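You operate a simulated robot arm through the tools that you are given. There is no shell and no other tool. Be economical: measure what you need, move in short steps, check, and stop when the job is done.

You are at the controls of a simulated two-armed robot. One attempt, no reset.

TASK
Run the spool marked x3 out in yellow cup 5, then stand it in grey cup 5.
Fine: take it from the grey cups; feed lever over to spools for the run and back to coil after. Where these are worked on the way, their far stop is far enough and under half their travel is too little: feed lever.

The check looks at the end state, three seconds after you hand in, the way a careful person would. Anything else that was tipped, shoved, dropped, spilled or broken makes it a failure.

THE ROBOT
Two 6-joint arms with fingered hands on one trunk, hanging from a carriage that runs on a gantry, over the field with the corners [-1215, -1887], [65, -1887], [65, 413], [-1215, 413] (x, y) and turns from -309 to 378 degrees about z. Base frame: it is fixed where the carriage stands at the start and does not move with it; the origin is on the floor, on the carriage's upright axis, x ahead of it, y to its left, z up; the surface under the hand at the start is at about z = 900. Lengths are in mm, angles in degrees, forces in N, time in s.
The left shoulder is at the start at [40, 152, 1552], the right one opposite. With the tool pointing down near the work surface each hand reaches from about 120 to 680 mm from the robot's upright axis, wherever it stands, measured 20 degrees to its own side. Places, roughly: feed lever [300, -300, 900]; grey cup 5 [500, -100, 900]; run button [500, 300, 900]; yellow cup 5 [600, -100, 900]. Payload 4 kg a hand.
Tool frame (each hand has its own): the origin (TCP) lies between the finger pads and is the grasp point; the fingertips stand 30 mm ahead of it; z points along the fingers, y is the line along which they close. Largest opening 104 mm; the body of the gripper starts 35 mm behind the TCP. The gripper is a hand of 5 fingers: y runs from the thumb to the fingers, the wrist lies at [-15, -104, -178] in the tool frame, and closing takes about 1.5 s.
Orientation is that of the tool frame in the base frame, as a unit quaternion [x, y, z, w]. With the fingers straight down and the wrist toward the robot, the tool's x, y and z point along [0, 1, 0], [1, 0, 0] and [0, 0, -1] of the base frame.

THE INTERFACE
- The arms move only by the tool arm_command. It takes "left_motion", "right_motion" or both (then of equal length, played together; a hand with none holds still); each is a list of rows, each a list of 7 numbers: the shift along the tool's x, y, z in units of 200 mm (1.0 is 200 mm), then the turn, a rotation vector about the tool's x, y, z in units of 45 degrees (1.0 is 45 degrees), then the closure, from 0 (fully open) to 1 (shut). In form: [[x, y, z, rx, ry, rz, hand], ...]. A call has 1 to 10 rows; each row is the pose to reach, as a shift and turn from the pose commanded when the call began, along the tool's axes at that moment. A call with a number of a shift or a turn outside -1 to 1 is refused whole. Each row takes 0.2 s and may step no farther than 50 mm and 8.6 degrees from the row before; otherwise, or with a gripper value out of range, the whole call is refused. Where a pose cannot be reached the arm comes as near as it can. A force on the tool above 40 N (or 10 N above the force at the start of the call, whichever is more), or a blocked arm, ends the call early, and 0.2 s more pass. Each finger travels about 45 mm/s and halts on what it meets, pressing with about 22 N; the grip force reading is that of the motor and also rises with nothing between the fingers. The clock runs only during rows and for 0.2 s after the last one: add rows that repeat a pose to give the fingers time. The reply holds the time, the measured pose of the TCP, the force on the tool along the base axes, the opening and the grip force, in the units named above and with some noise, with the torque about the TCP (base axes, N m) and any sound that the robot's microphone picked up.
- Cameras (640 x 400 px; columns grow to the right, rows downward): "scene" is now at [215.2, -3.9, 1818.7]; the picture's right is [-0.07, -1.00, 0.00], its down [-0.93, 0.07, -0.36] and it looks along [0.36, -0.03, -0.93] (base axes); focal length 257 px, centre (320, 200). "left" rides on the left gripper at [-60, -83, -120] in its tool frame; the picture's right is [-0.79, -0.29, 0.54], its down [0.56, -0.71, 0.44] and it looks along [0.26, 0.65, 0.72] (tool axes); focal length 234 px, centre (320, 200). "right" rides on the right gripper at [60, -83, -120] in its tool frame; the picture's right is [-0.79, 0.29, -0.54], its down [-0.56, -0.71, 0.44] and it looks along [-0.26, 0.65, 0.72] (tool axes); focal length 234 px, centre (320, 200). There is no depth. A picture from a camera that has moved, and an enlarged one, comes with that camera's place and axes in the base frame and with its lens.
- snapshot(camera): a new picture of that camera. No time passes.
- move_column(by): slides the trunk up (or, below 0, down) by that many mm; the arms and the scene camera ride with it, the base frame stays. It gives what a move gives, with no picture.
- steer(legs): drives the robot by 1 to 6 legs, each [ahead, left, turn to the left] in mm, mm and degrees, along the robot's own axes; the way and the turn of a leg run together, so that a leg with both is an arc; at most 1500 mm and 180 degrees a leg. The arms and the cameras ride along, it lands a little off, and it stops where it bumps. It keeps to its track: a leg is cut to what the track allows. It gives what a move gives.
- grasp_type(shape, hand): the hand has 5 fingers and takes this shape, open, in about a second: jaw (thumb against the fingers, like two jaws); tri (thumb and two fingers); tip (a fingertip pinch); poke (one finger out to press); point (the index stretched); flat (the hand flat); cup (the hand cupped); fist (a fist). The gripper value then closes the fingers along that shape, each until it touches; the sizes above hold for jaw. It gives what a move gives, with no picture.
- aim_head(pan, tilt): turns the head with the scene camera to pan (to the left, within 86 degrees either way) and tilt (down, from -29 to 69), counted from straight ahead of the robot. It gives what a move gives.
- zoom(camera, box): a new picture of the part [left, top, right, bottom] of that camera's present view, enlarged. No time passes.
- finish_job(): hands the job in; it is judged then, once.

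Go step by step. Nothing tells you exact positions but the pictures and the camera data: compare them with the known pose of the tool, close in by small moves and look again before you grip or let go. The budget is 120 turns and 100 pictures, counting those below and the enlarged ones. Unless the task says otherwise, let go and move clear before handing in, and close with one line.

The tools are called after "Request:" as name(argument=value, ...) on one line, values as JSON. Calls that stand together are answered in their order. arm_command: Moves the arms, as the interface text tells. Its arguments: {"type":"object","properties":{"left_motion":{"type":"array"},"right_motion":{"type":"array"}},"required":[]} The other tools are called the same way: move_column (by) slides the trunk up or down; grasp_type (shape, hand) gives the hand a shape; steer (legs) drives the base; aim_head (pan, tilt) turns the head that bears the scene camera; snapshot (camera) takes a picture; zoom (camera, box) takes an enlarged picture of a part of a camera's view; finish_job () hands the job in.

At the start:

```text
time: 0.0
left_eef_pos: [593.0, 191.8, 999.3]
left_tcp_rot: [0.706, 0.708, -0.001, -0.001]
left_force: [-0.2, 0.2, 0.1]
left_moment: [0.0, 0.0, 0.01]
left_opening: 103.6
left_grasp_force: 0.0
left_shape: jaw
right_eef_pos: [444.3, -200.9, 1275.8]
right_tcp_rot: [0.707, 0.707, -0.001, 0.0]
right_force: [-0.4, -0.1, -1.0]
right_moment: [0.0, 0.0, 0.01]
right_opening: 103.4
right_grasp_force: 0.0
right_shape: jaw
trunk travel left (down, up): [-725.0, 75.0]
robot x, y, heading: [4.7, 2.0, 0.1]
head pan, tilt: [-4.1, 68.8]
```

scene: 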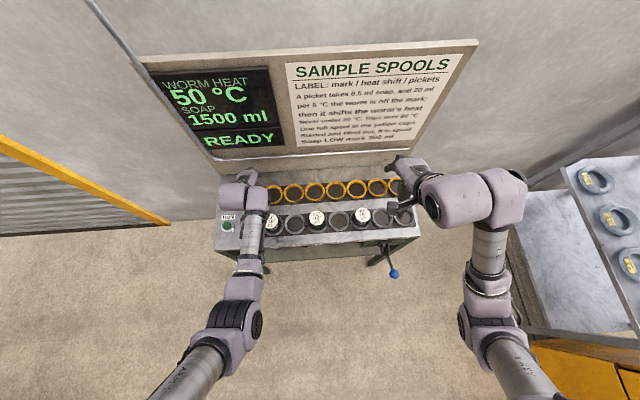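
right: 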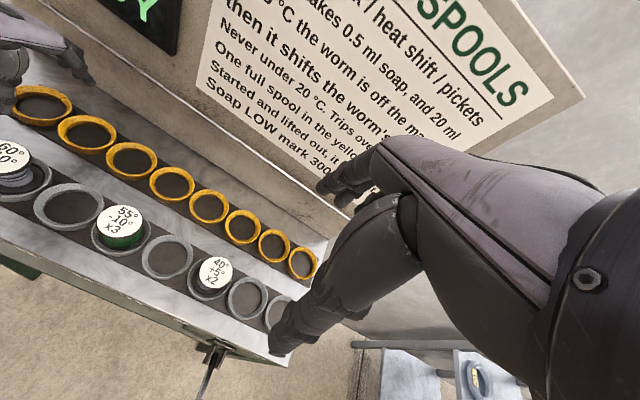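
left: 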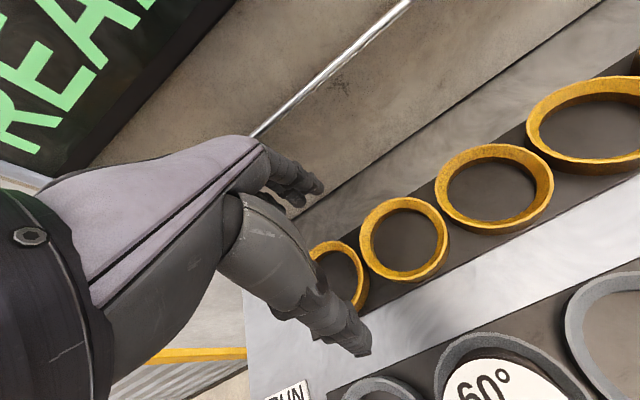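

I see the bench with yellow and grey cup rows, the sign and the display; I'll read the sign and labels first.

Request:
zoom(camera="scene", box=[270, 40, 480, 160])

Request:
zoom(camera="scene", box=[205, 160, 435, 290])

```text
3.05 times, centred on (375, 100) of scene
camera zoom: at [215.2, -3.9, 1818.7], right [-0.07, -1.0, 0.0], down [-0.93, 0.07, -0.36], along [0.36, -0.03, -0.93], focal length 784 px, centre (152, 505)
```

zoom: 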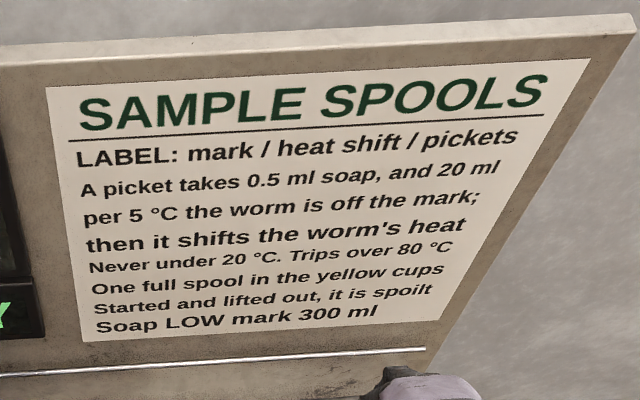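

```text
2.78 times, centred on (320, 225) of scene
camera zoom: at [215.2, -3.9, 1818.7], right [-0.07, -1.0, 0.0], down [-0.93, 0.07, -0.36], along [0.36, -0.03, -0.93], focal length 716 px, centre (320, 130)
```

zoom: 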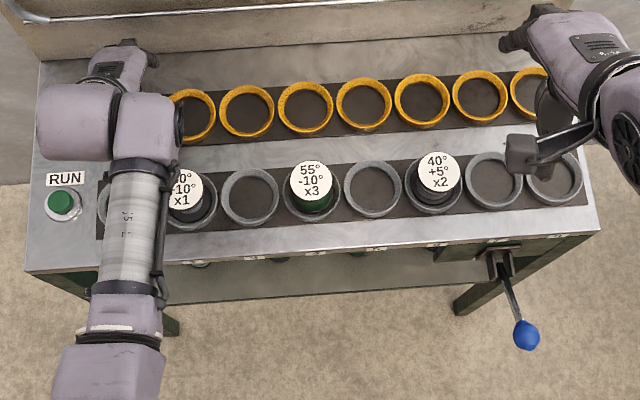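

Positions imply counting from the left, with x3 in grey cup 4, and grey/yellow 5 at y about -95. I'll check the details of spool, lever and row labels.

Request:
zoom(camera="right", box=[0, 80, 320, 280])

Request:
zoom(camera="scene", box=[340, 220, 440, 290])

Request:
zoom(camera="scene", box=[210, 200, 390, 280])

Request:
zoom(camera="right", box=[120, 270, 300, 400])

```text
2.00 times, centred on (160, 180) of right
camera zoom: at [362.5, -140.3, 1395.9], right [0.29, -0.79, 0.54], down [-0.71, -0.56, -0.44], along [0.65, -0.26, -0.72], focal length 468 px, centre (640, 240)
```

zoom: 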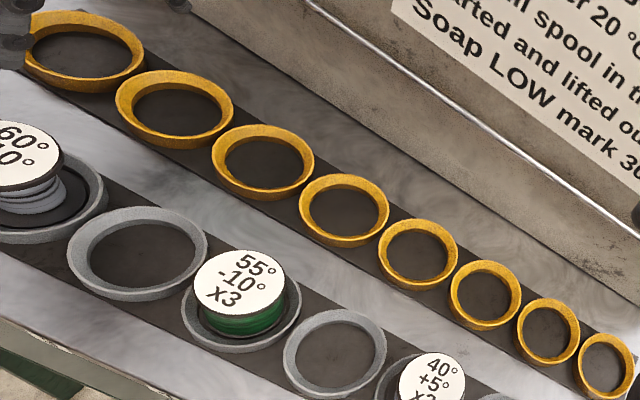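

```text
5.71 times, centred on (390, 255) of scene
camera zoom: at [215.2, -3.9, 1818.7], right [-0.07, -1.0, 0.0], down [-0.93, 0.07, -0.36], along [0.36, -0.03, -0.93], focal length 1470 px, centre (-80, -114)
```

zoom: 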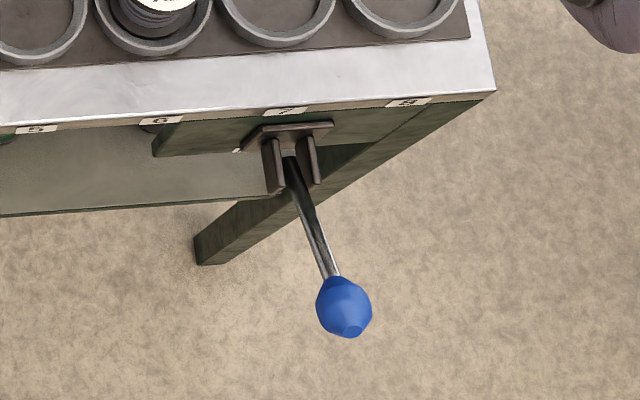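

```text
3.56 times, centred on (300, 240) of scene
camera zoom: at [215.2, -3.9, 1818.7], right [-0.07, -1.0, 0.0], down [-0.93, 0.07, -0.36], along [0.36, -0.03, -0.93], focal length 914 px, centre (391, 58)
```

zoom: 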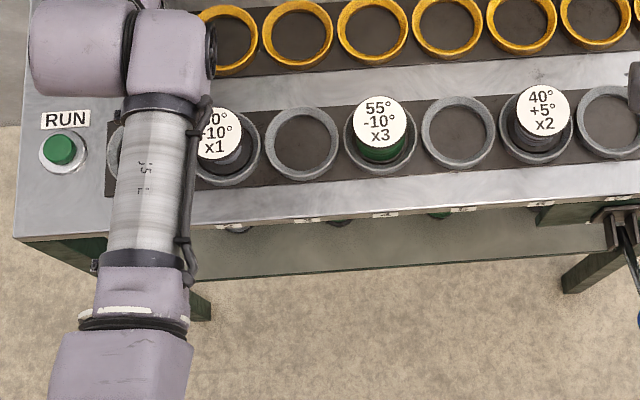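

```text
3.08 times, centred on (210, 335) of right
camera zoom: at [362.5, -140.3, 1395.9], right [0.29, -0.79, 0.54], down [-0.71, -0.56, -0.44], along [0.65, -0.26, -0.72], focal length 720 px, centre (658, -215)
```

zoom: 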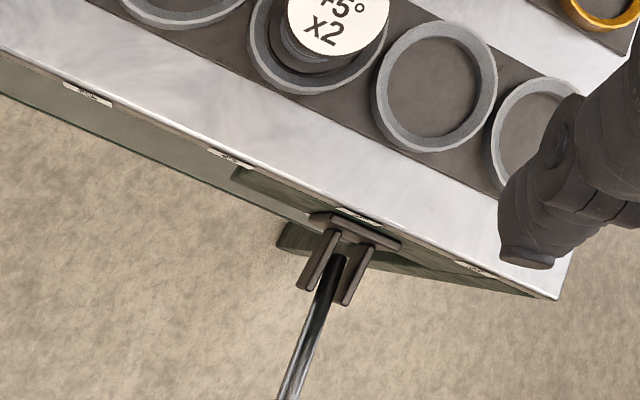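

Front labels number the cups 1–8 from the left, so yellow 5 is about [600,-96] and grey 5 about [480,-94]; x3 sits in grey 4. I'll move the left hand toward the RUN side and the right hand lower for a closer look.

Request:
arm_command(left_motion=[[0.1, -0.1, -0.1, 0, 0, 0, 0], [0.22, -0.2, -0.2, 0, 0, 0, 0], [0.34, -0.3, -0.3, 0, 0, 0, 0], [0.45, -0.4, -0.3, 0, 0, 0, 0], [0.54, -0.465, -0.3, 0, 0, 0, 0]], right_motion=[[0.1, -0.02, 0.19, 0, 0, 0, 0], [0.2, -0.04, 0.39, 0, 0, 0, 0], [0.3, -0.07, 0.58, 0, 0, 0, 0], [0.4, -0.1, 0.78, 0, 0, 0, 0], [0.5, -0.12, 0.97, 0, 0, 0, 0]])

Request:
grasp_type(hand="left", shape="poke")

Request:
snapshot(camera="right")

Request:
snapshot(camera="left")

Request:
snapshot(camera="scene")

```text
time: 1.2
left_eef_pos: [498.6, 302.3, 1059.2]
left_tcp_rot: [0.707, 0.707, 0.0, -0.001]
left_force: [-0.3, 0.2, 0.2]
left_moment: [-0.03, 0.0, -0.01]
left_opening: 103.7
left_grasp_force: 0.0
left_shape: jaw
right_eef_pos: [404.5, -207.1, 1111.5]
right_tcp_rot: [0.698, 0.716, 0.011, -0.015]
right_force: [-0.4, -0.3, 0.6]
right_moment: [-0.03, 0.01, -0.01]
right_opening: 103.9
right_grasp_force: 0.1
right_shape: jaw
right hand out of reach, approached as far as the arm can: row 1, 2, 3, 4, 5
trunk travel left (down, up): [-725.0, 75.0]
robot x, y, heading: [0.2, -2.3, 0.2]
head pan, tilt: [-4.1, 68.8]
```

```text
time: 2.1
left_eef_pos: [500.5, 299.5, 1061.0]
left_tcp_rot: [0.707, 0.707, 0.001, 0.0]
left_force: [0.1, -0.1, 0.2]
left_moment: [0.02, -0.02, -0.01]
left_opening: 0.0
left_grasp_force: 0.0
left_shape: poke
right_eef_pos: [404.5, -207.7, 1111.9]
right_tcp_rot: [0.698, 0.716, 0.011, -0.016]
right_force: [-1.0, 0.1, -0.8]
right_moment: [-0.02, 0.04, 0.01]
right_opening: 104.1
right_grasp_force: 0.2
right_shape: jaw
trunk travel left (down, up): [-725.0, 75.0]
robot x, y, heading: [-1.2, 1.8, -0.1]
head pan, tilt: [-4.1, 68.8]
```

```text
90 pictures are left
camera right: at [322.3, -154.0, 1234.4], right [0.31, -0.8, 0.51], down [-0.69, -0.56, -0.45], along [0.65, -0.22, -0.73], focal length 234 px, centre (320, 200)
```

right: 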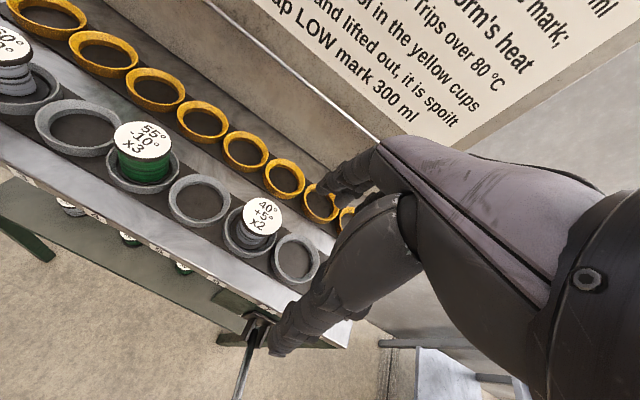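

```text
89 pictures are left
camera left: at [416.9, 239.3, 1178.7], right [-0.29, -0.79, -0.54], down [-0.71, 0.56, -0.44], along [0.65, 0.26, -0.72], focal length 234 px, centre (320, 200)
```

left: 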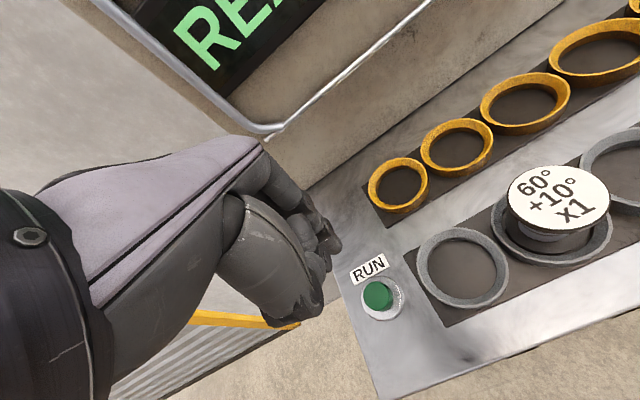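

```text
88 pictures are left
camera scene: at [215.2, -3.9, 1818.7], right [-0.07, -1.0, 0.0], down [-0.93, 0.07, -0.36], along [0.36, -0.03, -0.93], focal length 257 px, centre (320, 200)
```

scene: 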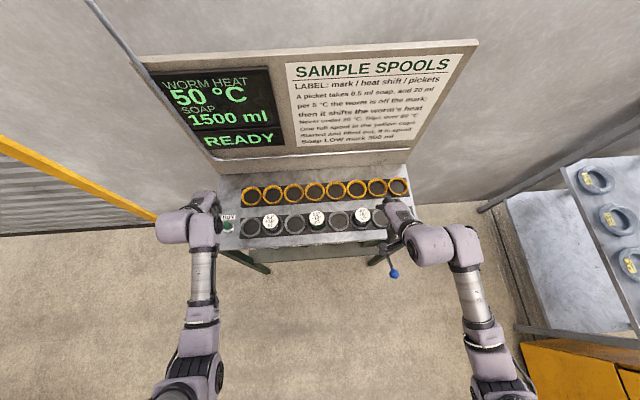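

The spool stands well above the cup rims, but the right hand can't reach inward from here. I'll drive the robot left so x3 and cup 5 sit in the right hand's comfortable sector.

Request:
steer(legs=[[0, 150, 0]])

Request:
snapshot(camera="right")

Request:
snapshot(camera="scene")

```text
time: 3.5
left_eef_pos: [500.8, 451.2, 1059.4]
left_tcp_rot: [0.707, 0.707, -0.001, 0.0]
left_force: [-0.5, 0.9, 0.6]
left_moment: [-0.06, -0.03, -0.02]
left_opening: 0.0
left_grasp_force: 0.0
left_shape: poke
right_eef_pos: [404.9, -58.1, 1111.1]
right_tcp_rot: [0.699, 0.715, 0.011, -0.015]
right_force: [-0.6, -0.1, 0.6]
right_moment: [-0.01, -0.01, -0.03]
right_opening: 103.9
right_grasp_force: 0.0
right_shape: jaw
trunk travel left (down, up): [-725.0, 75.0]
robot x, y, heading: [-2.0, 151.5, 0.1]
head pan, tilt: [-4.1, 68.8]
```

```text
87 pictures are left
camera right: at [322.2, -3.6, 1234.0], right [0.31, -0.8, 0.51], down [-0.69, -0.56, -0.45], along [0.65, -0.22, -0.73], focal length 234 px, centre (320, 200)
```

right: 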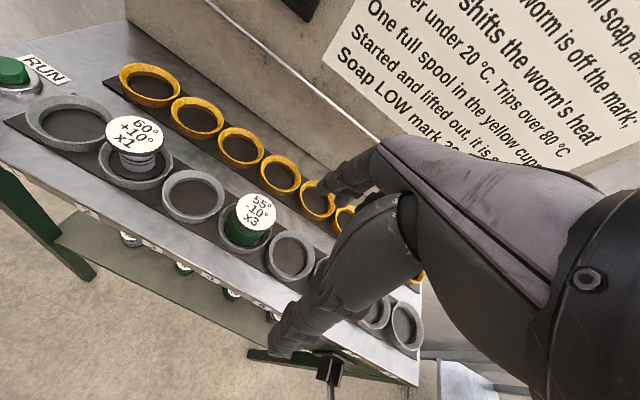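

```text
86 pictures are left
camera scene: at [215.2, 146.3, 1818.7], right [-0.07, -1.0, 0.0], down [-0.93, 0.07, -0.36], along [0.36, -0.03, -0.93], focal length 257 px, centre (320, 200)
```

scene: 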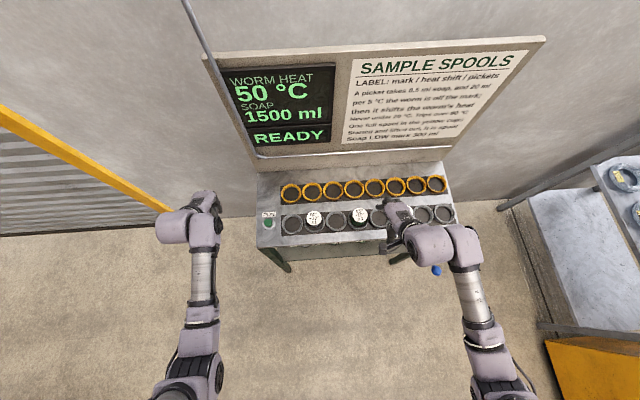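

By triangulation the x3 cap top is about [481,-13,965] and the cup rims are at z≈917; yellow 5 is ≈[603,-99]. I'll issue a hold to see where the commanded pose settles now.

Request:
arm_command(right_motion=[[0, 0, 0, 0, 0, 0, 0], [0, 0, 0, 0, 0, 0, 0]])

```text
time: 4.1
left_eef_pos: [500.5, 450.8, 1061.0]
left_tcp_rot: [0.707, 0.707, 0.0, 0.0]
left_force: [-0.9, 0.1, 1.0]
left_moment: [0.02, 0.03, -0.02]
left_opening: 0.0
left_grasp_force: 0.0
left_shape: poke
right_eef_pos: [404.8, -57.6, 1111.9]
right_tcp_rot: [0.698, 0.716, 0.012, -0.015]
right_force: [0.4, -0.6, -0.1]
right_moment: [0.03, 0.01, 0.01]
right_opening: 104.4
right_grasp_force: 0.0
right_shape: jaw
trunk travel left (down, up): [-725.0, 75.0]
robot x, y, heading: [-2.5, 151.1, -0.0]
head pan, tilt: [-4.1, 68.8]
```

The hold stayed put. Next I move above x3 and square up the hand.

Request:
arm_command(right_motion=[[0.1, 0.19, 0.0, -0.003, -0.025, 0.016, 0], [0.225, 0.38, 0.0, -0.005, -0.049, 0.032, 0], [0.225, 0.38, 0.15, -0.005, -0.049, 0.032, 0], [0.225, 0.38, 0.3, -0.005, -0.049, 0.032, 0]])

Request:
snapshot(camera="right")

Request:
snapshot(camera="scene")

```text
time: 5.1
left_eef_pos: [499.9, 450.8, 1059.2]
left_tcp_rot: [0.707, 0.707, -0.001, 0.0]
left_force: [0.6, 0.0, -0.2]
left_moment: [0.02, 0.01, 0.02]
left_opening: 0.1
left_grasp_force: 0.2
left_shape: poke
right_eef_pos: [450.8, -82.2, 1101.4]
right_tcp_rot: [0.708, 0.706, 0.003, -0.003]
right_force: [0.5, 0.5, 0.7]
right_moment: [0.0, -0.02, -0.01]
right_opening: 103.9
right_grasp_force: 0.2
right_shape: jaw
right hand out of reach, approached as far as the arm can: row 1, 2, 3, 4
trunk travel left (down, up): [-725.0, 75.0]
robot x, y, heading: [2.9, 149.0, 0.0]
head pan, tilt: [-4.1, 68.8]
```

```text
85 pictures are left
camera right: at [369.8, -23.0, 1222.5], right [0.29, -0.79, 0.54], down [-0.71, -0.55, -0.44], along [0.65, -0.25, -0.72], focal length 234 px, centre (320, 200)
```

right: 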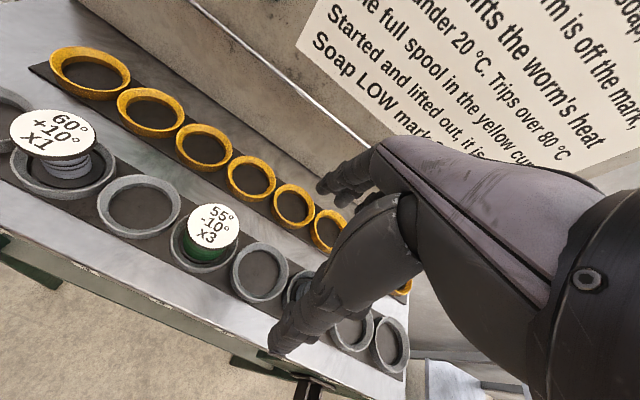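

```text
84 pictures are left
camera scene: at [215.2, 146.2, 1818.7], right [-0.07, -1.0, 0.0], down [-0.93, 0.07, -0.36], along [0.36, -0.03, -0.93], focal length 257 px, centre (320, 200)
```

scene: 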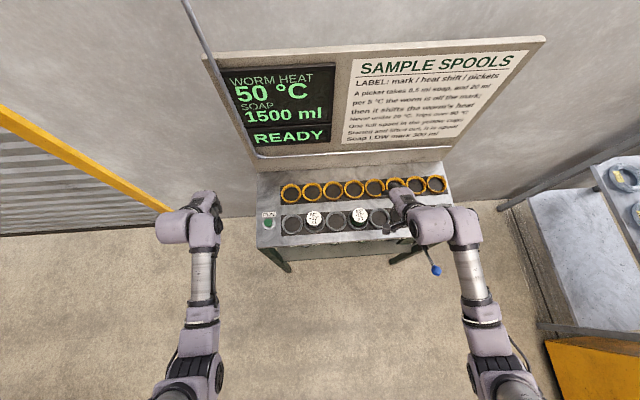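

The right arm is at its inner limit, while the left arm moved freely, so I'll do the spool work with the left hand. I'll drive right so x3 falls about 20° to the left side, and set the left hand to jaw.

Request:
steer(legs=[[0, -340, 0]])

Request:
grasp_type(hand="left", shape="jaw")

Request:
snapshot(camera="left")

Request:
snapshot(camera="scene")

Request:
snapshot(camera="right")

```text
time: 7.3
left_eef_pos: [500.6, 111.9, 1059.6]
left_tcp_rot: [0.705, 0.709, -0.001, 0.0]
left_force: [0.0, 0.2, 0.7]
left_moment: [0.0, -0.02, -0.02]
left_opening: 0.0
left_grasp_force: 0.1
left_shape: poke
right_eef_pos: [452.7, -421.0, 1101.7]
right_tcp_rot: [0.706, 0.708, 0.003, -0.003]
right_force: [-0.4, -0.4, 0.5]
right_moment: [-0.01, -0.02, -0.01]
right_opening: 104.0
right_grasp_force: 0.0
right_shape: jaw
trunk travel left (down, up): [-725.0, 75.0]
robot x, y, heading: [-0.6, -189.5, 0.3]
head pan, tilt: [-4.1, 68.8]
```

```text
time: 8.2
left_eef_pos: [499.1, 113.1, 1059.8]
left_tcp_rot: [0.705, 0.71, -0.001, 0.001]
left_force: [-0.5, -0.6, 0.1]
left_moment: [-0.01, -0.02, -0.02]
left_opening: 104.1
left_grasp_force: 0.2
left_shape: jaw
right_eef_pos: [452.9, -419.9, 1102.0]
right_tcp_rot: [0.706, 0.709, 0.001, -0.003]
right_force: [-0.7, 0.3, 0.7]
right_moment: [0.03, 0.02, 0.01]
right_opening: 103.9
right_grasp_force: 0.1
right_shape: jaw
trunk travel left (down, up): [-725.0, 75.0]
robot x, y, heading: [-0.6, -186.0, 0.1]
head pan, tilt: [-4.1, 68.8]
```

```text
83 pictures are left
camera left: at [416.5, 51.0, 1178.7], right [-0.29, -0.79, -0.54], down [-0.71, 0.56, -0.44], along [0.65, 0.26, -0.72], focal length 234 px, centre (320, 200)
```

left: 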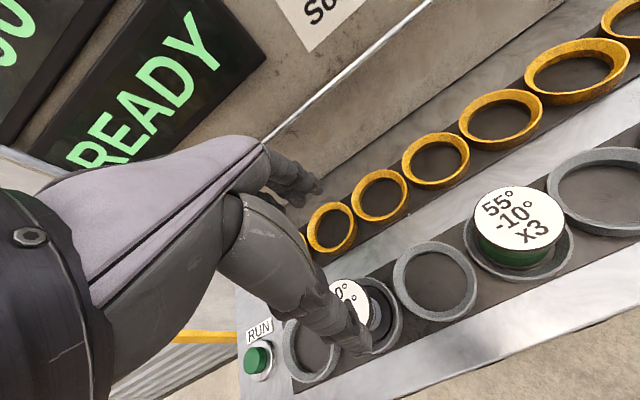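

```text
82 pictures are left
camera scene: at [215.9, -193.2, 1818.7], right [-0.07, -1.0, 0.0], down [-0.93, 0.06, -0.36], along [0.36, -0.02, -0.93], focal length 257 px, centre (320, 200)
```

scene: 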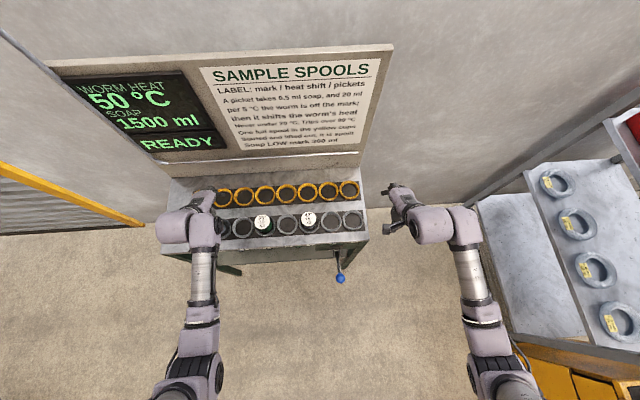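

```text
81 pictures are left
camera right: at [371.0, -361.6, 1222.5], right [0.29, -0.79, 0.54], down [-0.7, -0.56, -0.44], along [0.65, -0.25, -0.72], focal length 234 px, centre (320, 200)
```

right: 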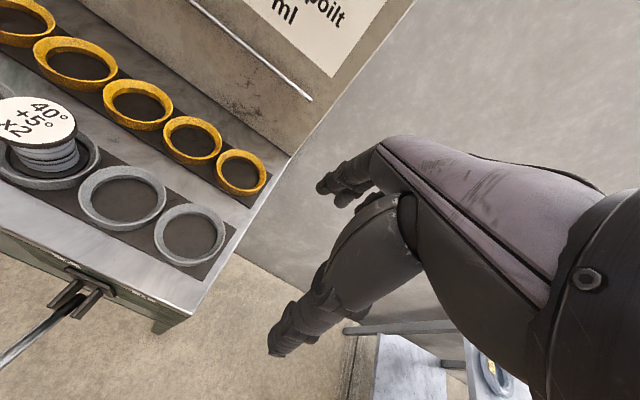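

x3 confirmed at about [480,-13]. I'll move the left hand over it at the current height.

Request:
arm_command(left_motion=[[-0.2, -0.03, 0, 0, 0, 0, 0], [-0.42, -0.06, 0, 0, 0, 0, 0], [-0.6275, -0.095, 0, 0, 0, 0, 0], [-0.6275, -0.095, 0, 0, 0, 0, 0]])

Request:
snapshot(camera="left")

```text
time: 9.4
left_eef_pos: [484.6, 22.0, 1060.2]
left_tcp_rot: [0.705, 0.709, 0.028, -0.023]
left_force: [1.1, 0.2, 0.2]
left_moment: [0.0, -0.02, -0.01]
left_opening: 103.7
left_grasp_force: 0.0
left_shape: jaw
right_eef_pos: [452.6, -420.8, 1101.5]
right_tcp_rot: [0.707, 0.707, 0.002, -0.003]
right_force: [0.3, -1.0, -0.5]
right_moment: [0.0, -0.02, 0.0]
right_opening: 104.0
right_grasp_force: 0.1
right_shape: jaw
trunk travel left (down, up): [-725.0, 75.0]
robot x, y, heading: [4.0, -187.1, 0.3]
head pan, tilt: [-4.1, 68.8]
stopped in row 4 (left hand): the arm was blocked; the commanded pose is now the measured one
```

```text
80 pictures are left
camera left: at [401.0, -48.6, 1174.1], right [-0.28, -0.75, -0.6], down [-0.71, 0.58, -0.4], along [0.65, 0.31, -0.69], focal length 234 px, centre (320, 200)
```

left: 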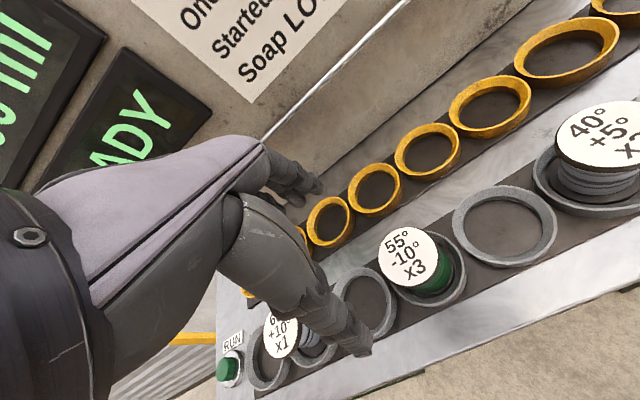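

The left hand hits a joint limit when the target is less than ~210 mm to its side, so I'll drive another 150 mm right. That brings grey 4, grey 5 and yellow 5 all within the left hand's reach.

Request:
steer(legs=[[0, -150, 0]])

Request:
arm_command(left_motion=[[0.2, 0, 0, 0.003, -0.046, 0.004, 0], [0.4, -0.01, 0, 0.009, -0.092, 0.008, 0], [0.57, -0.015, 0, 0.009, -0.092, 0.008, 0], [0.57, -0.015, 0, 0.009, -0.092, 0.008, 0]])

Request:
snapshot(camera="left")

Request:
snapshot(camera="scene")

```text
time: 10.8
left_eef_pos: [486.0, -130.8, 1060.3]
left_tcp_rot: [0.707, 0.707, 0.027, -0.022]
left_force: [0.5, 0.3, -0.2]
left_moment: [0.0, -0.02, 0.0]
left_opening: 103.9
left_grasp_force: 0.1
left_shape: jaw
right_eef_pos: [452.0, -570.6, 1102.0]
right_tcp_rot: [0.708, 0.706, 0.002, -0.003]
right_force: [-0.3, -0.6, 0.1]
right_moment: [0.01, -0.03, 0.01]
right_opening: 103.6
right_grasp_force: 0.1
right_shape: jaw
trunk travel left (down, up): [-725.0, 75.0]
robot x, y, heading: [1.1, -334.1, 0.2]
head pan, tilt: [-4.1, 68.8]
```

```text
time: 11.8
left_eef_pos: [483.7, -17.3, 1068.6]
left_tcp_rot: [0.709, 0.705, -0.001, 0.002]
left_force: [0.1, -0.1, -0.4]
left_moment: [-0.03, -0.03, -0.03]
left_opening: 103.6
left_grasp_force: 0.1
left_shape: jaw
right_eef_pos: [452.6, -570.4, 1102.0]
right_tcp_rot: [0.708, 0.706, 0.002, -0.003]
right_force: [0.1, -0.3, -0.4]
right_moment: [0.0, -0.03, -0.01]
right_opening: 103.6
right_grasp_force: 0.0
right_shape: jaw
trunk travel left (down, up): [-725.0, 75.0]
robot x, y, heading: [0.3, -339.2, -0.1]
head pan, tilt: [-4.1, 68.8]
```

```text
79 pictures are left
camera left: at [398.7, -76.7, 1187.3], right [-0.29, -0.79, -0.54], down [-0.7, 0.56, -0.44], along [0.65, 0.25, -0.72], focal length 234 px, centre (320, 200)
```

left: 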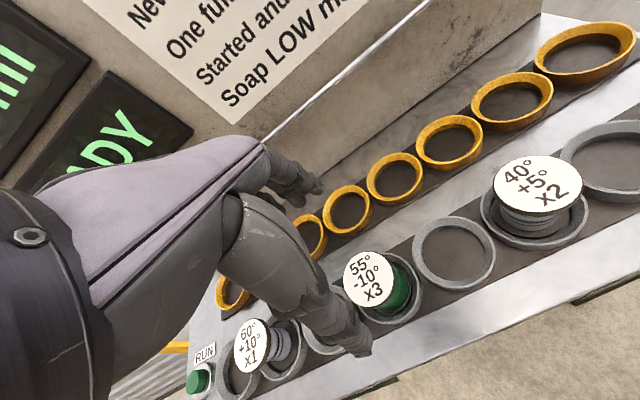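

```text
78 pictures are left
camera scene: at [216.2, -342.3, 1818.7], right [-0.07, -1.0, 0.0], down [-0.93, 0.07, -0.36], along [0.36, -0.03, -0.93], focal length 257 px, centre (320, 200)
```

scene: 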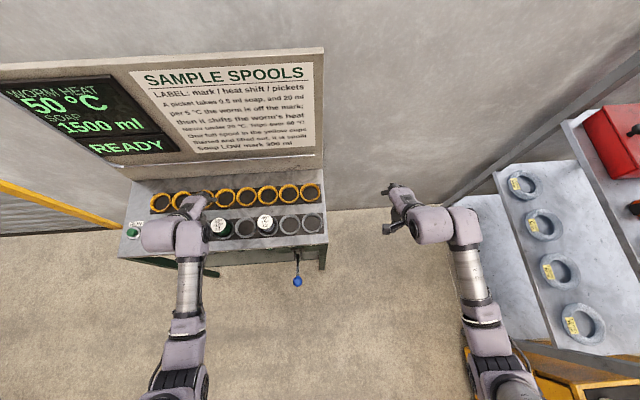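

x3 cap is confirmed at [479,-14.5]; the hand is over it. I'll descend to TCP z≈990 first and look.

Request:
arm_command(left_motion=[[0.012, -0.02, 0.15, 0, 0, 0, 0], [0.012, -0.02, 0.3, 0, 0, 0, 0], [0.012, -0.02, 0.39, 0, 0, 0, 0], [0.012, -0.02, 0.39, 0, 0, 0, 0]])

Request:
snapshot(camera="left")

Request:
zoom(camera="scene", box=[140, 170, 300, 270])

```text
time: 12.8
left_eef_pos: [479.6, -14.2, 989.5]
left_tcp_rot: [0.709, 0.705, -0.001, 0.001]
left_force: [0.5, 0.2, 0.7]
left_moment: [0.03, 0.02, -0.02]
left_opening: 104.2
left_grasp_force: 0.1
left_shape: jaw
right_eef_pos: [453.3, -570.6, 1102.1]
right_tcp_rot: [0.707, 0.707, 0.003, -0.004]
right_force: [-0.6, -0.8, 0.0]
right_moment: [-0.02, 0.01, 0.05]
right_opening: 104.0
right_grasp_force: 0.0
right_shape: jaw
trunk travel left (down, up): [-725.0, 75.0]
robot x, y, heading: [0.3, -334.2, 0.1]
head pan, tilt: [-4.1, 68.8]
```

```text
77 pictures are left
camera left: at [395.2, -74.6, 1109.1], right [-0.29, -0.79, -0.54], down [-0.7, 0.56, -0.44], along [0.65, 0.25, -0.72], focal length 234 px, centre (320, 200)
```

left: 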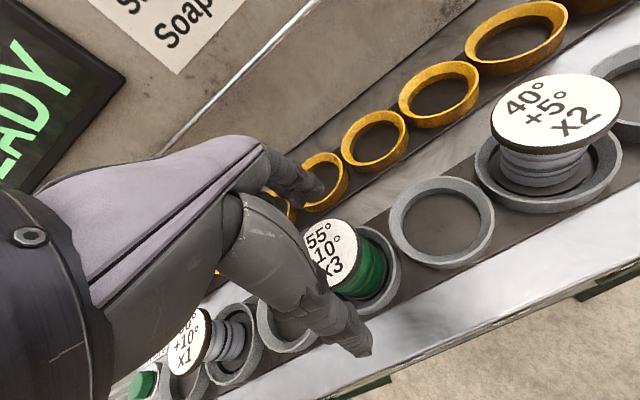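

```text
4.00 times, centred on (220, 220) of scene
camera zoom: at [216.2, -342.3, 1818.7], right [-0.07, -1.0, 0.0], down [-0.93, 0.07, -0.36], along [0.36, -0.03, -0.93], focal length 1029 px, centre (720, 120)
```

zoom: 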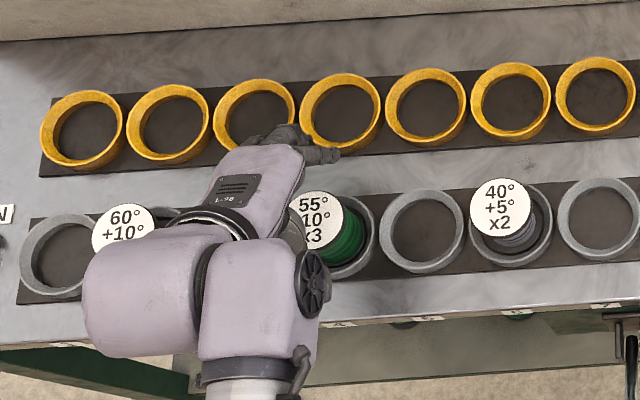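

The spool cap is centred between thumb and fingers. I'll go down to TCP z≈956 (tips just above the rim) and close.

Request:
arm_command(left_motion=[[0, 0, 0.1, 0, 0, 0, 0], [0, 0, 0.168, 0, 0, 0, 0], [0, 0, 0.168, 0, 0, 0, 0.3], [0, 0, 0.168, 0, 0, 0, 0.5], [0, 0, 0.168, 0, 0, 0, 0.7], [0, 0, 0.168, 0, 0, 0, 0.85], [0, 0, 0.168, 0, 0, 0, 0.85], [0, 0, 0.168, 0, 0, 0, 0.85], [0, 0, 0.168, 0, 0, 0, 0.85]])

Request:
snapshot(camera="left")

```text
time: 14.8
left_eef_pos: [479.5, -13.7, 956.5]
left_tcp_rot: [0.708, 0.706, 0.0, 0.0]
left_force: [-0.8, -0.9, -0.4]
left_moment: [0.01, -0.03, 0.0]
left_opening: 46.5
left_grasp_force: 22.3
left_shape: jaw
right_eef_pos: [452.9, -571.5, 1102.9]
right_tcp_rot: [0.708, 0.706, 0.002, -0.004]
right_force: [0.1, -0.6, -0.4]
right_moment: [0.0, -0.01, 0.02]
right_opening: 103.8
right_grasp_force: 0.1
right_shape: jaw
trunk travel left (down, up): [-725.0, 75.0]
robot x, y, heading: [0.3, -336.0, 0.0]
head pan, tilt: [-4.1, 68.8]
```

```text
75 pictures are left
camera left: at [395.7, -74.0, 1075.8], right [-0.29, -0.79, -0.54], down [-0.7, 0.56, -0.44], along [0.65, 0.25, -0.72], focal length 234 px, centre (320, 200)
```

left: 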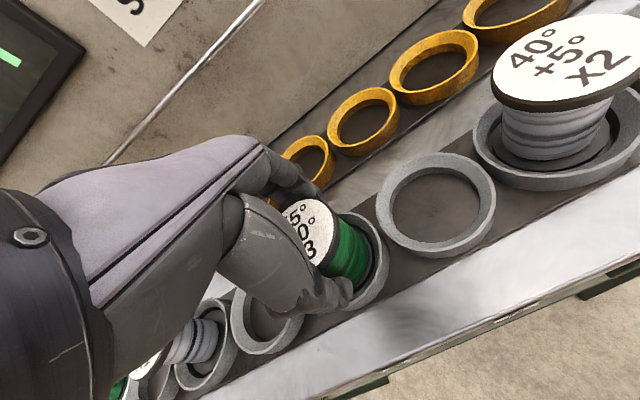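

The spool is gripped (46.5 mm, 22 N). I'll lift it, carry it toward yellow 5 and look.

Request:
arm_command(left_motion=[[0, 0, -0.1, 0, 0, 0, 0.85], [0, 0, -0.25, 0, 0, 0, 0.85], [0, 0, -0.4, 0, 0, 0, 0.85], [-0.1, 0.15, -0.4, 0, 0, 0, 0.85], [-0.22, 0.32, -0.4, 0, 0, 0, 0.85], [-0.33, 0.48, -0.4, 0, 0, 0, 0.85], [-0.425, 0.617, -0.4, 0, 0, 0, 0.85], [-0.425, 0.617, -0.4, 0, 0, 0, 0.85]])

Request:
snapshot(camera="left")

Request:
zoom(camera="scene", box=[120, 160, 340, 280])

```text
time: 16.6
left_eef_pos: [603.2, -98.3, 1037.7]
left_tcp_rot: [0.709, 0.705, 0.0, 0.0]
left_force: [-1.0, 0.4, -2.7]
left_moment: [-0.05, 0.0, -0.03]
left_opening: 46.2
left_grasp_force: 22.0
left_shape: jaw
right_eef_pos: [453.3, -570.6, 1101.3]
right_tcp_rot: [0.708, 0.707, 0.002, -0.004]
right_force: [-0.3, -0.2, -0.3]
right_moment: [-0.03, 0.02, 0.0]
right_opening: 104.2
right_grasp_force: 0.1
right_shape: jaw
trunk travel left (down, up): [-725.0, 75.0]
robot x, y, heading: [2.1, -336.6, -0.1]
head pan, tilt: [-4.1, 68.8]
```

```text
74 pictures are left
camera left: at [519.4, -159.0, 1156.7], right [-0.29, -0.79, -0.54], down [-0.7, 0.56, -0.44], along [0.65, 0.25, -0.72], focal length 234 px, centre (320, 200)
```

left: 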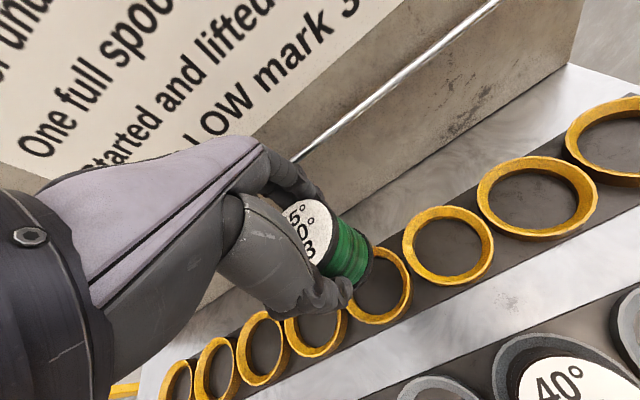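

```text
2.91 times, centred on (230, 220) of scene
camera zoom: at [216.1, -342.3, 1818.6], right [-0.07, -1.0, 0.0], down [-0.93, 0.07, -0.36], along [0.36, -0.03, -0.93], focal length 748 px, centre (582, 142)
```

zoom: 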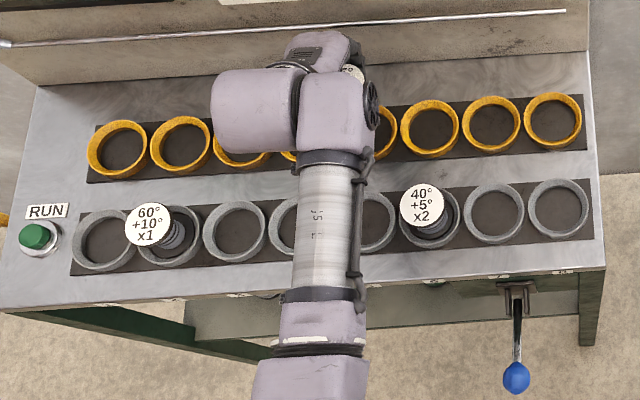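

Yellow 5 centre comes out about [597,-99]; I'll shift slightly and lower until the spool is just above the rim.

Request:
arm_command(left_motion=[[0, -0.03, 0.1, 0, 0, 0, 0.85], [0, -0.03, 0.2, 0, 0, 0, 0.85], [0, -0.03, 0.28, 0, 0, 0, 0.85], [0, -0.03, 0.28, 0, 0, 0, 0.85]])

Request:
zoom(camera="left", box=[220, 140, 540, 340])

Request:
snapshot(camera="right")

```text
time: 17.6
left_eef_pos: [595.3, -99.3, 981.8]
left_tcp_rot: [0.708, 0.706, -0.001, 0.0]
left_force: [0.3, -0.2, -2.0]
left_moment: [0.01, 0.0, 0.03]
left_opening: 46.3
left_grasp_force: 22.0
left_shape: jaw
right_eef_pos: [451.3, -571.9, 1101.4]
right_tcp_rot: [0.708, 0.706, 0.002, -0.004]
right_force: [0.4, 0.3, 0.1]
right_moment: [0.0, 0.02, 0.02]
right_opening: 103.8
right_grasp_force: 0.0
right_shape: jaw
trunk travel left (down, up): [-725.0, 75.0]
robot x, y, heading: [0.7, -339.9, 0.2]
head pan, tilt: [-4.1, 68.8]
```

```text
2.00 times, centred on (380, 240) of left
camera zoom: at [511.4, -159.4, 1099.9], right [-0.29, -0.79, -0.54], down [-0.7, 0.56, -0.44], along [0.65, 0.25, -0.72], focal length 468 px, centre (200, 120)
```

zoom: 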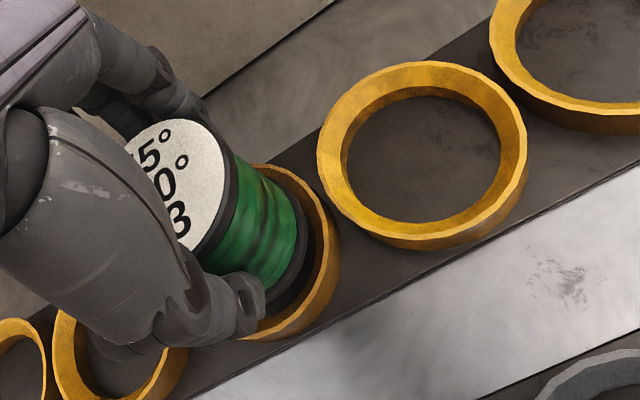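

```text
71 pictures are left
camera right: at [370.5, -511.3, 1222.4], right [0.29, -0.79, 0.54], down [-0.71, -0.55, -0.44], along [0.65, -0.25, -0.72], focal length 234 px, centre (320, 200)
```

right: 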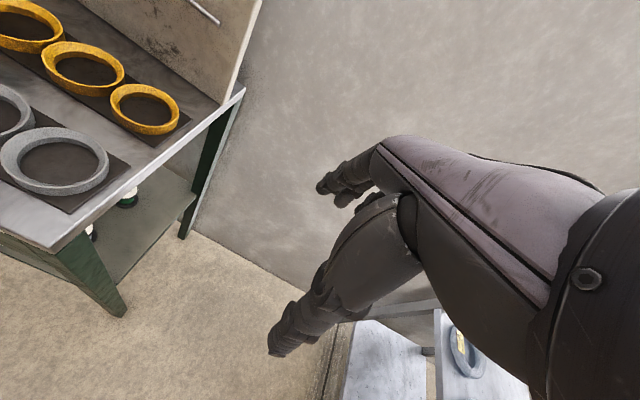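

The spool is well aligned; using an 80 mm pitch the cup 5 centre is y≈-95, so I'll shift 3.5 mm and lower it in gently.

Request:
arm_command(left_motion=[[0.018, 0, 0, 0, 0, 0, 0.85], [0.018, 0, 0.04, 0, 0, 0, 0.85], [0.018, 0, 0.08, 0, 0, 0, 0.85], [0.018, 0, 0.115, 0, 0, 0, 0.85], [0.018, 0, 0.115, 0, 0, 0, 0.85]])

Request:
zoom(camera="left", box=[220, 140, 540, 340])

```text
time: 18.8
left_eef_pos: [596.6, -96.0, 958.1]
left_tcp_rot: [0.709, 0.705, 0.0, 0.002]
left_force: [1.9, 0.0, -3.1]
left_moment: [-0.02, -0.03, 0.01]
left_opening: 46.4
left_grasp_force: 22.0
left_shape: jaw
right_eef_pos: [452.5, -570.3, 1101.2]
right_tcp_rot: [0.707, 0.707, 0.003, -0.003]
right_force: [-0.4, 0.0, 0.5]
right_moment: [0.01, -0.04, 0.01]
right_opening: 103.6
right_grasp_force: 0.1
right_shape: jaw
trunk travel left (down, up): [-725.0, 75.0]
robot x, y, heading: [-2.3, -338.3, -0.0]
head pan, tilt: [-4.1, 68.8]
```

```text
2.00 times, centred on (380, 240) of left
camera zoom: at [512.2, -156.6, 1076.8], right [-0.29, -0.79, -0.54], down [-0.7, 0.56, -0.44], along [0.65, 0.25, -0.72], focal length 468 px, centre (200, 120)
```

zoom: 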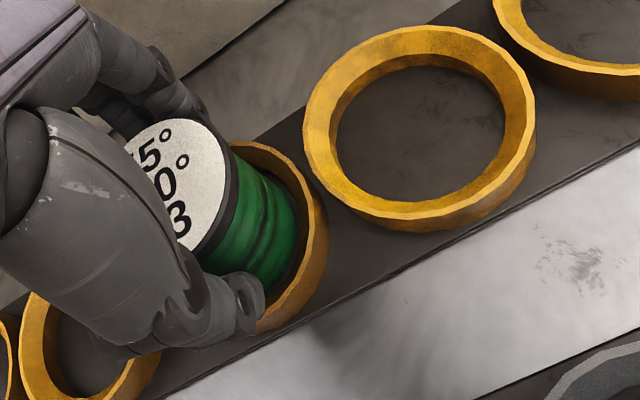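

The spool is in the cup, nearly on the floor. I'll ease down 2 mm and open, then rise.

Request:
arm_command(left_motion=[[0, 0, 0.006, 0, 0, 0, 0.85], [0, 0, 0.01, 0, 0, 0, 0.85], [0, 0, 0.01, 0, 0, 0, 0.85]])

Request:
arm_command(left_motion=[[0, 0, 0, 0, 0, 0, 0.6], [0, 0, 0, 0, 0, 0, 0.3], [0, 0, 0, 0, 0, 0, 0.0], [0, 0, 0, 0, 0, 0, 0], [0, 0, 0, 0, 0, 0, 0], [0, 0, 0, 0, 0, 0, 0], [0, 0, 0, 0, 0, 0, 0]])

Request:
zoom(camera="left", box=[220, 140, 540, 340])

```text
time: 19.6
left_eef_pos: [598.0, -95.5, 956.4]
left_tcp_rot: [0.709, 0.706, 0.0, 0.002]
left_force: [-1.3, -1.4, 7.0]
left_moment: [-0.02, 0.0, 0.01]
left_opening: 46.4
left_grasp_force: 21.4
left_shape: jaw
right_eef_pos: [452.8, -571.0, 1101.8]
right_tcp_rot: [0.708, 0.706, 0.003, -0.004]
right_force: [0.1, 0.1, -1.0]
right_moment: [0.02, -0.01, -0.01]
right_opening: 103.8
right_grasp_force: 0.0
right_shape: jaw
trunk travel left (down, up): [-725.0, 75.0]
robot x, y, heading: [0.9, -336.5, 0.0]
head pan, tilt: [-4.1, 68.8]
```

```text
time: 21.2
left_eef_pos: [595.6, -96.2, 955.6]
left_tcp_rot: [0.709, 0.705, 0.0, 0.001]
left_force: [-0.1, -0.7, -0.2]
left_moment: [-0.01, -0.03, 0.03]
left_opening: 103.7
left_grasp_force: 0.1
left_shape: jaw
right_eef_pos: [452.9, -572.2, 1102.9]
right_tcp_rot: [0.708, 0.706, 0.002, -0.004]
right_force: [0.5, 0.8, -0.5]
right_moment: [-0.01, -0.03, 0.01]
right_opening: 104.0
right_grasp_force: 0.0
right_shape: jaw
trunk travel left (down, up): [-725.0, 75.0]
robot x, y, heading: [-0.3, -336.8, -0.2]
head pan, tilt: [-4.1, 68.8]
```

```text
2.00 times, centred on (380, 240) of left
camera zoom: at [511.9, -156.4, 1074.2], right [-0.29, -0.79, -0.54], down [-0.7, 0.56, -0.44], along [0.65, 0.25, -0.72], focal length 468 px, centre (200, 120)
```

zoom: 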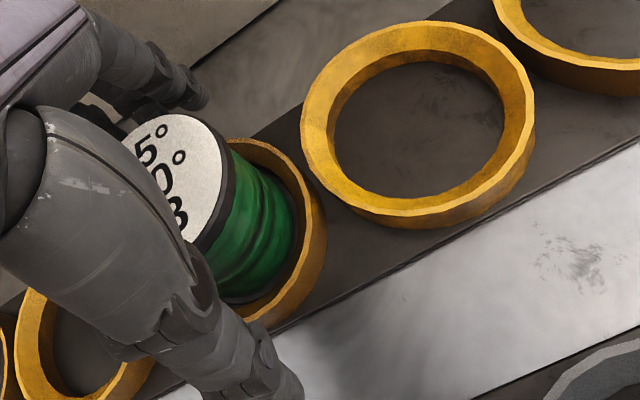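

x3 stands free in yellow 5. I'll raise the left hand and bring it back, then look at the lever.

Request:
arm_command(left_motion=[[0, 0, -0.2, 0, 0, 0, 0], [0, 0, -0.4, 0, 0, 0, 0], [0, 0, -0.6, 0, 0, 0, 0], [0.2, -0.1, -0.6, 0, 0, 0, 0], [0.4, -0.2, -0.6, 0, 0, 0, 0], [0.6, -0.3, -0.6, 0, 0, 0, 0], [0.8, -0.4, -0.6, 0, 0, 0, 0]])

Request:
zoom(camera="scene", box=[260, 230, 340, 290])

Request:
zoom(camera="scene", box=[120, 160, 340, 280])

```text
time: 22.8
left_eef_pos: [519.6, 66.3, 1073.7]
left_tcp_rot: [0.709, 0.705, -0.001, 0.001]
left_force: [-0.5, 0.0, 0.5]
left_moment: [0.02, 0.02, 0.01]
left_opening: 103.7
left_grasp_force: 0.1
left_shape: jaw
right_eef_pos: [451.6, -570.2, 1102.2]
right_tcp_rot: [0.708, 0.706, 0.003, -0.004]
right_force: [0.1, 0.4, -0.2]
right_moment: [0.02, 0.0, 0.0]
right_opening: 103.6
right_grasp_force: 0.0
right_shape: jaw
trunk travel left (down, up): [-725.0, 75.0]
robot x, y, heading: [0.9, -342.1, 0.2]
head pan, tilt: [-4.1, 68.8]
```

```text
6.67 times, centred on (300, 260) of scene
camera zoom: at [216.1, -342.1, 1818.6], right [-0.07, -1.0, 0.0], down [-0.93, 0.07, -0.36], along [0.36, -0.03, -0.93], focal length 1715 px, centre (453, -200)
```

zoom: 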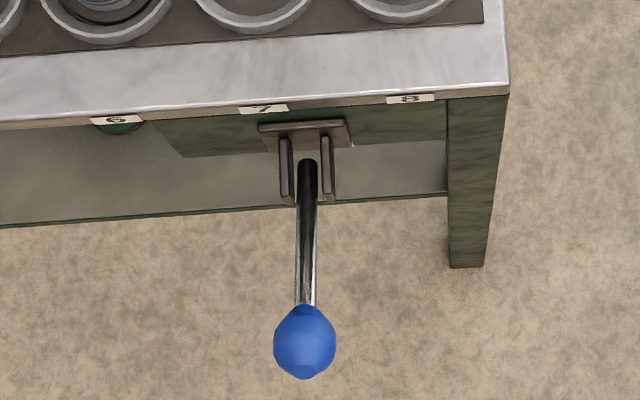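

```text
2.91 times, centred on (230, 220) of scene
camera zoom: at [216.1, -342.1, 1818.6], right [-0.07, -1.0, 0.0], down [-0.93, 0.07, -0.36], along [0.36, -0.03, -0.93], focal length 748 px, centre (582, 142)
```

zoom: 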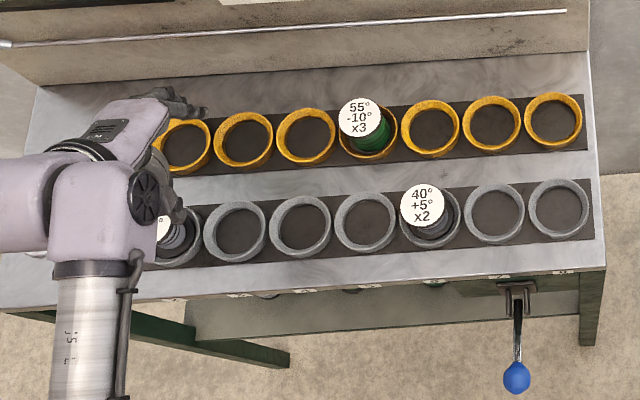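

The lever is in a clevis, so it seems to swing up/down. I'll bring the right hand back and lower so its camera can see the lever and labels from the front.

Request:
arm_command(right_motion=[[0.05, -0.2, 0, 0, 0, 0, 0], [0.1, -0.4, 0.1, 0, 0, 0, 0], [0.2, -0.55, 0.25, 0, 0, 0, 0], [0.3, -0.7, 0.4, 0, 0, 0, 0], [0.4, -0.85, 0.55, 0, 0, 0, 0], [0.45, -1.0, 0.7, 0, 0, 0, 0], [0.45, -1.0, 0.76, 0, 0, 0, 0]])

Request:
snapshot(camera="right")

```text
time: 24.4
left_eef_pos: [519.6, 65.0, 1073.6]
left_tcp_rot: [0.709, 0.705, -0.001, 0.0]
left_force: [0.3, 0.7, 0.7]
left_moment: [-0.03, -0.04, 0.02]
left_opening: 103.5
left_grasp_force: 0.1
left_shape: jaw
right_eef_pos: [257.7, -557.6, 977.3]
right_tcp_rot: [0.701, 0.712, 0.022, -0.03]
right_force: [0.6, -1.0, 0.3]
right_moment: [0.0, -0.01, 0.02]
right_opening: 103.8
right_grasp_force: 0.0
right_shape: jaw
right hand out of reach, approached as far as the arm can: row 1, 2, 3, 4, 5, 6, 7
trunk travel left (down, up): [-725.0, 75.0]
robot x, y, heading: [3.1, -340.4, 0.3]
head pan, tilt: [-4.1, 68.8]
```

```text
66 pictures are left
camera right: at [175.8, -507.6, 1102.1], right [0.31, -0.82, 0.48], down [-0.7, -0.53, -0.47], along [0.64, -0.19, -0.74], focal length 234 px, centre (320, 200)
```

right: 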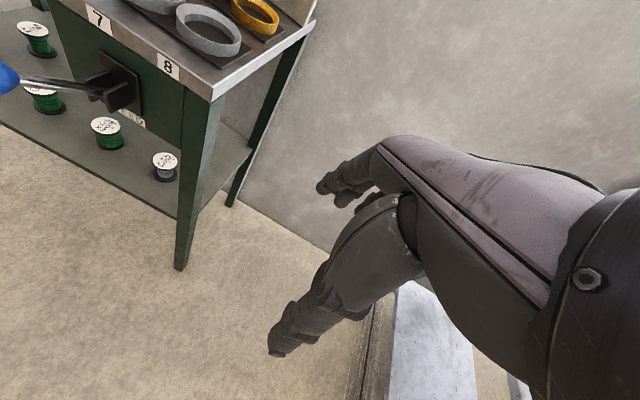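

The lever and plate labels are partly in view; I'll zoom in.

Request:
zoom(camera="right", box=[0, 0, 240, 150])

Request:
zoom(camera="right", box=[70, 40, 170, 140])

```text
2.67 times, centred on (120, 75) of right
camera zoom: at [175.8, -507.6, 1102.1], right [0.31, -0.82, 0.48], down [-0.7, -0.53, -0.47], along [0.64, -0.19, -0.74], focal length 624 px, centre (853, 533)
```

zoom: 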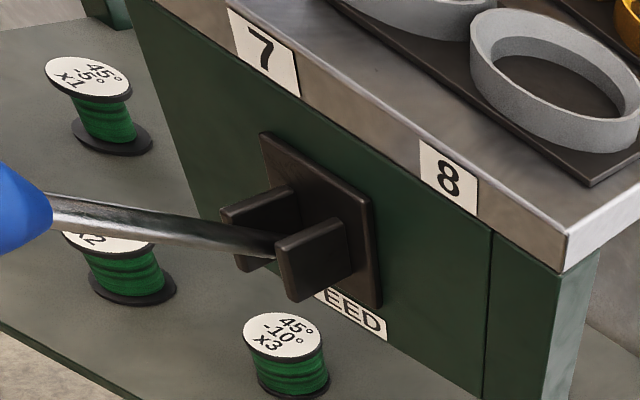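

```text
4.00 times, centred on (120, 90) of right
camera zoom: at [175.8, -507.6, 1102.1], right [0.31, -0.82, 0.48], down [-0.7, -0.53, -0.47], along [0.64, -0.19, -0.74], focal length 937 px, centre (1120, 640)
```

zoom: 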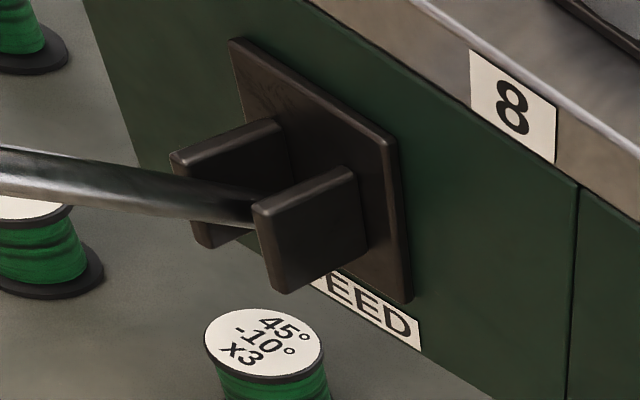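

Lever ball is at about [285,-271,885], tilted up from the pivot near z≈820, so it swings down to the other stop. I'll grip the ball with the left hand yawed 90° so the fingers close along y; first half the move.

Request:
arm_command(left_motion=[[-0.14, -0.1, 0, 0, 0, 0.1667, 0], [-0.28, -0.2, 0, 0, 0, 0.3333, 0], [-0.42, -0.3, 0, 0, 0, 0.5, 0], [-0.56, -0.4, 0, 0, 0, 0.6667, 0], [-0.7, -0.5, 0, 0, 0, 0.8333, 0], [-0.84, -0.6, 0, 0, 0, 1.0, 0], [-0.84, -0.6, 0, 0, 0, 1.0, 0]])

```text
time: 26.0
left_eef_pos: [395.8, -101.7, 1077.0]
left_tcp_rot: [0.926, 0.378, -0.001, 0.002]
left_force: [-0.4, -0.6, -0.6]
left_moment: [0.01, 0.01, 0.02]
left_opening: 104.0
left_grasp_force: 0.1
left_shape: jaw
right_eef_pos: [258.3, -558.1, 977.0]
right_tcp_rot: [0.701, 0.712, 0.023, -0.03]
right_force: [0.7, -0.6, -0.6]
right_moment: [0.0, -0.01, -0.03]
right_opening: 103.7
right_grasp_force: 0.0
right_shape: jaw
trunk travel left (down, up): [-725.0, 75.0]
robot x, y, heading: [1.4, -339.3, -0.2]
head pan, tilt: [-4.1, 68.8]
```

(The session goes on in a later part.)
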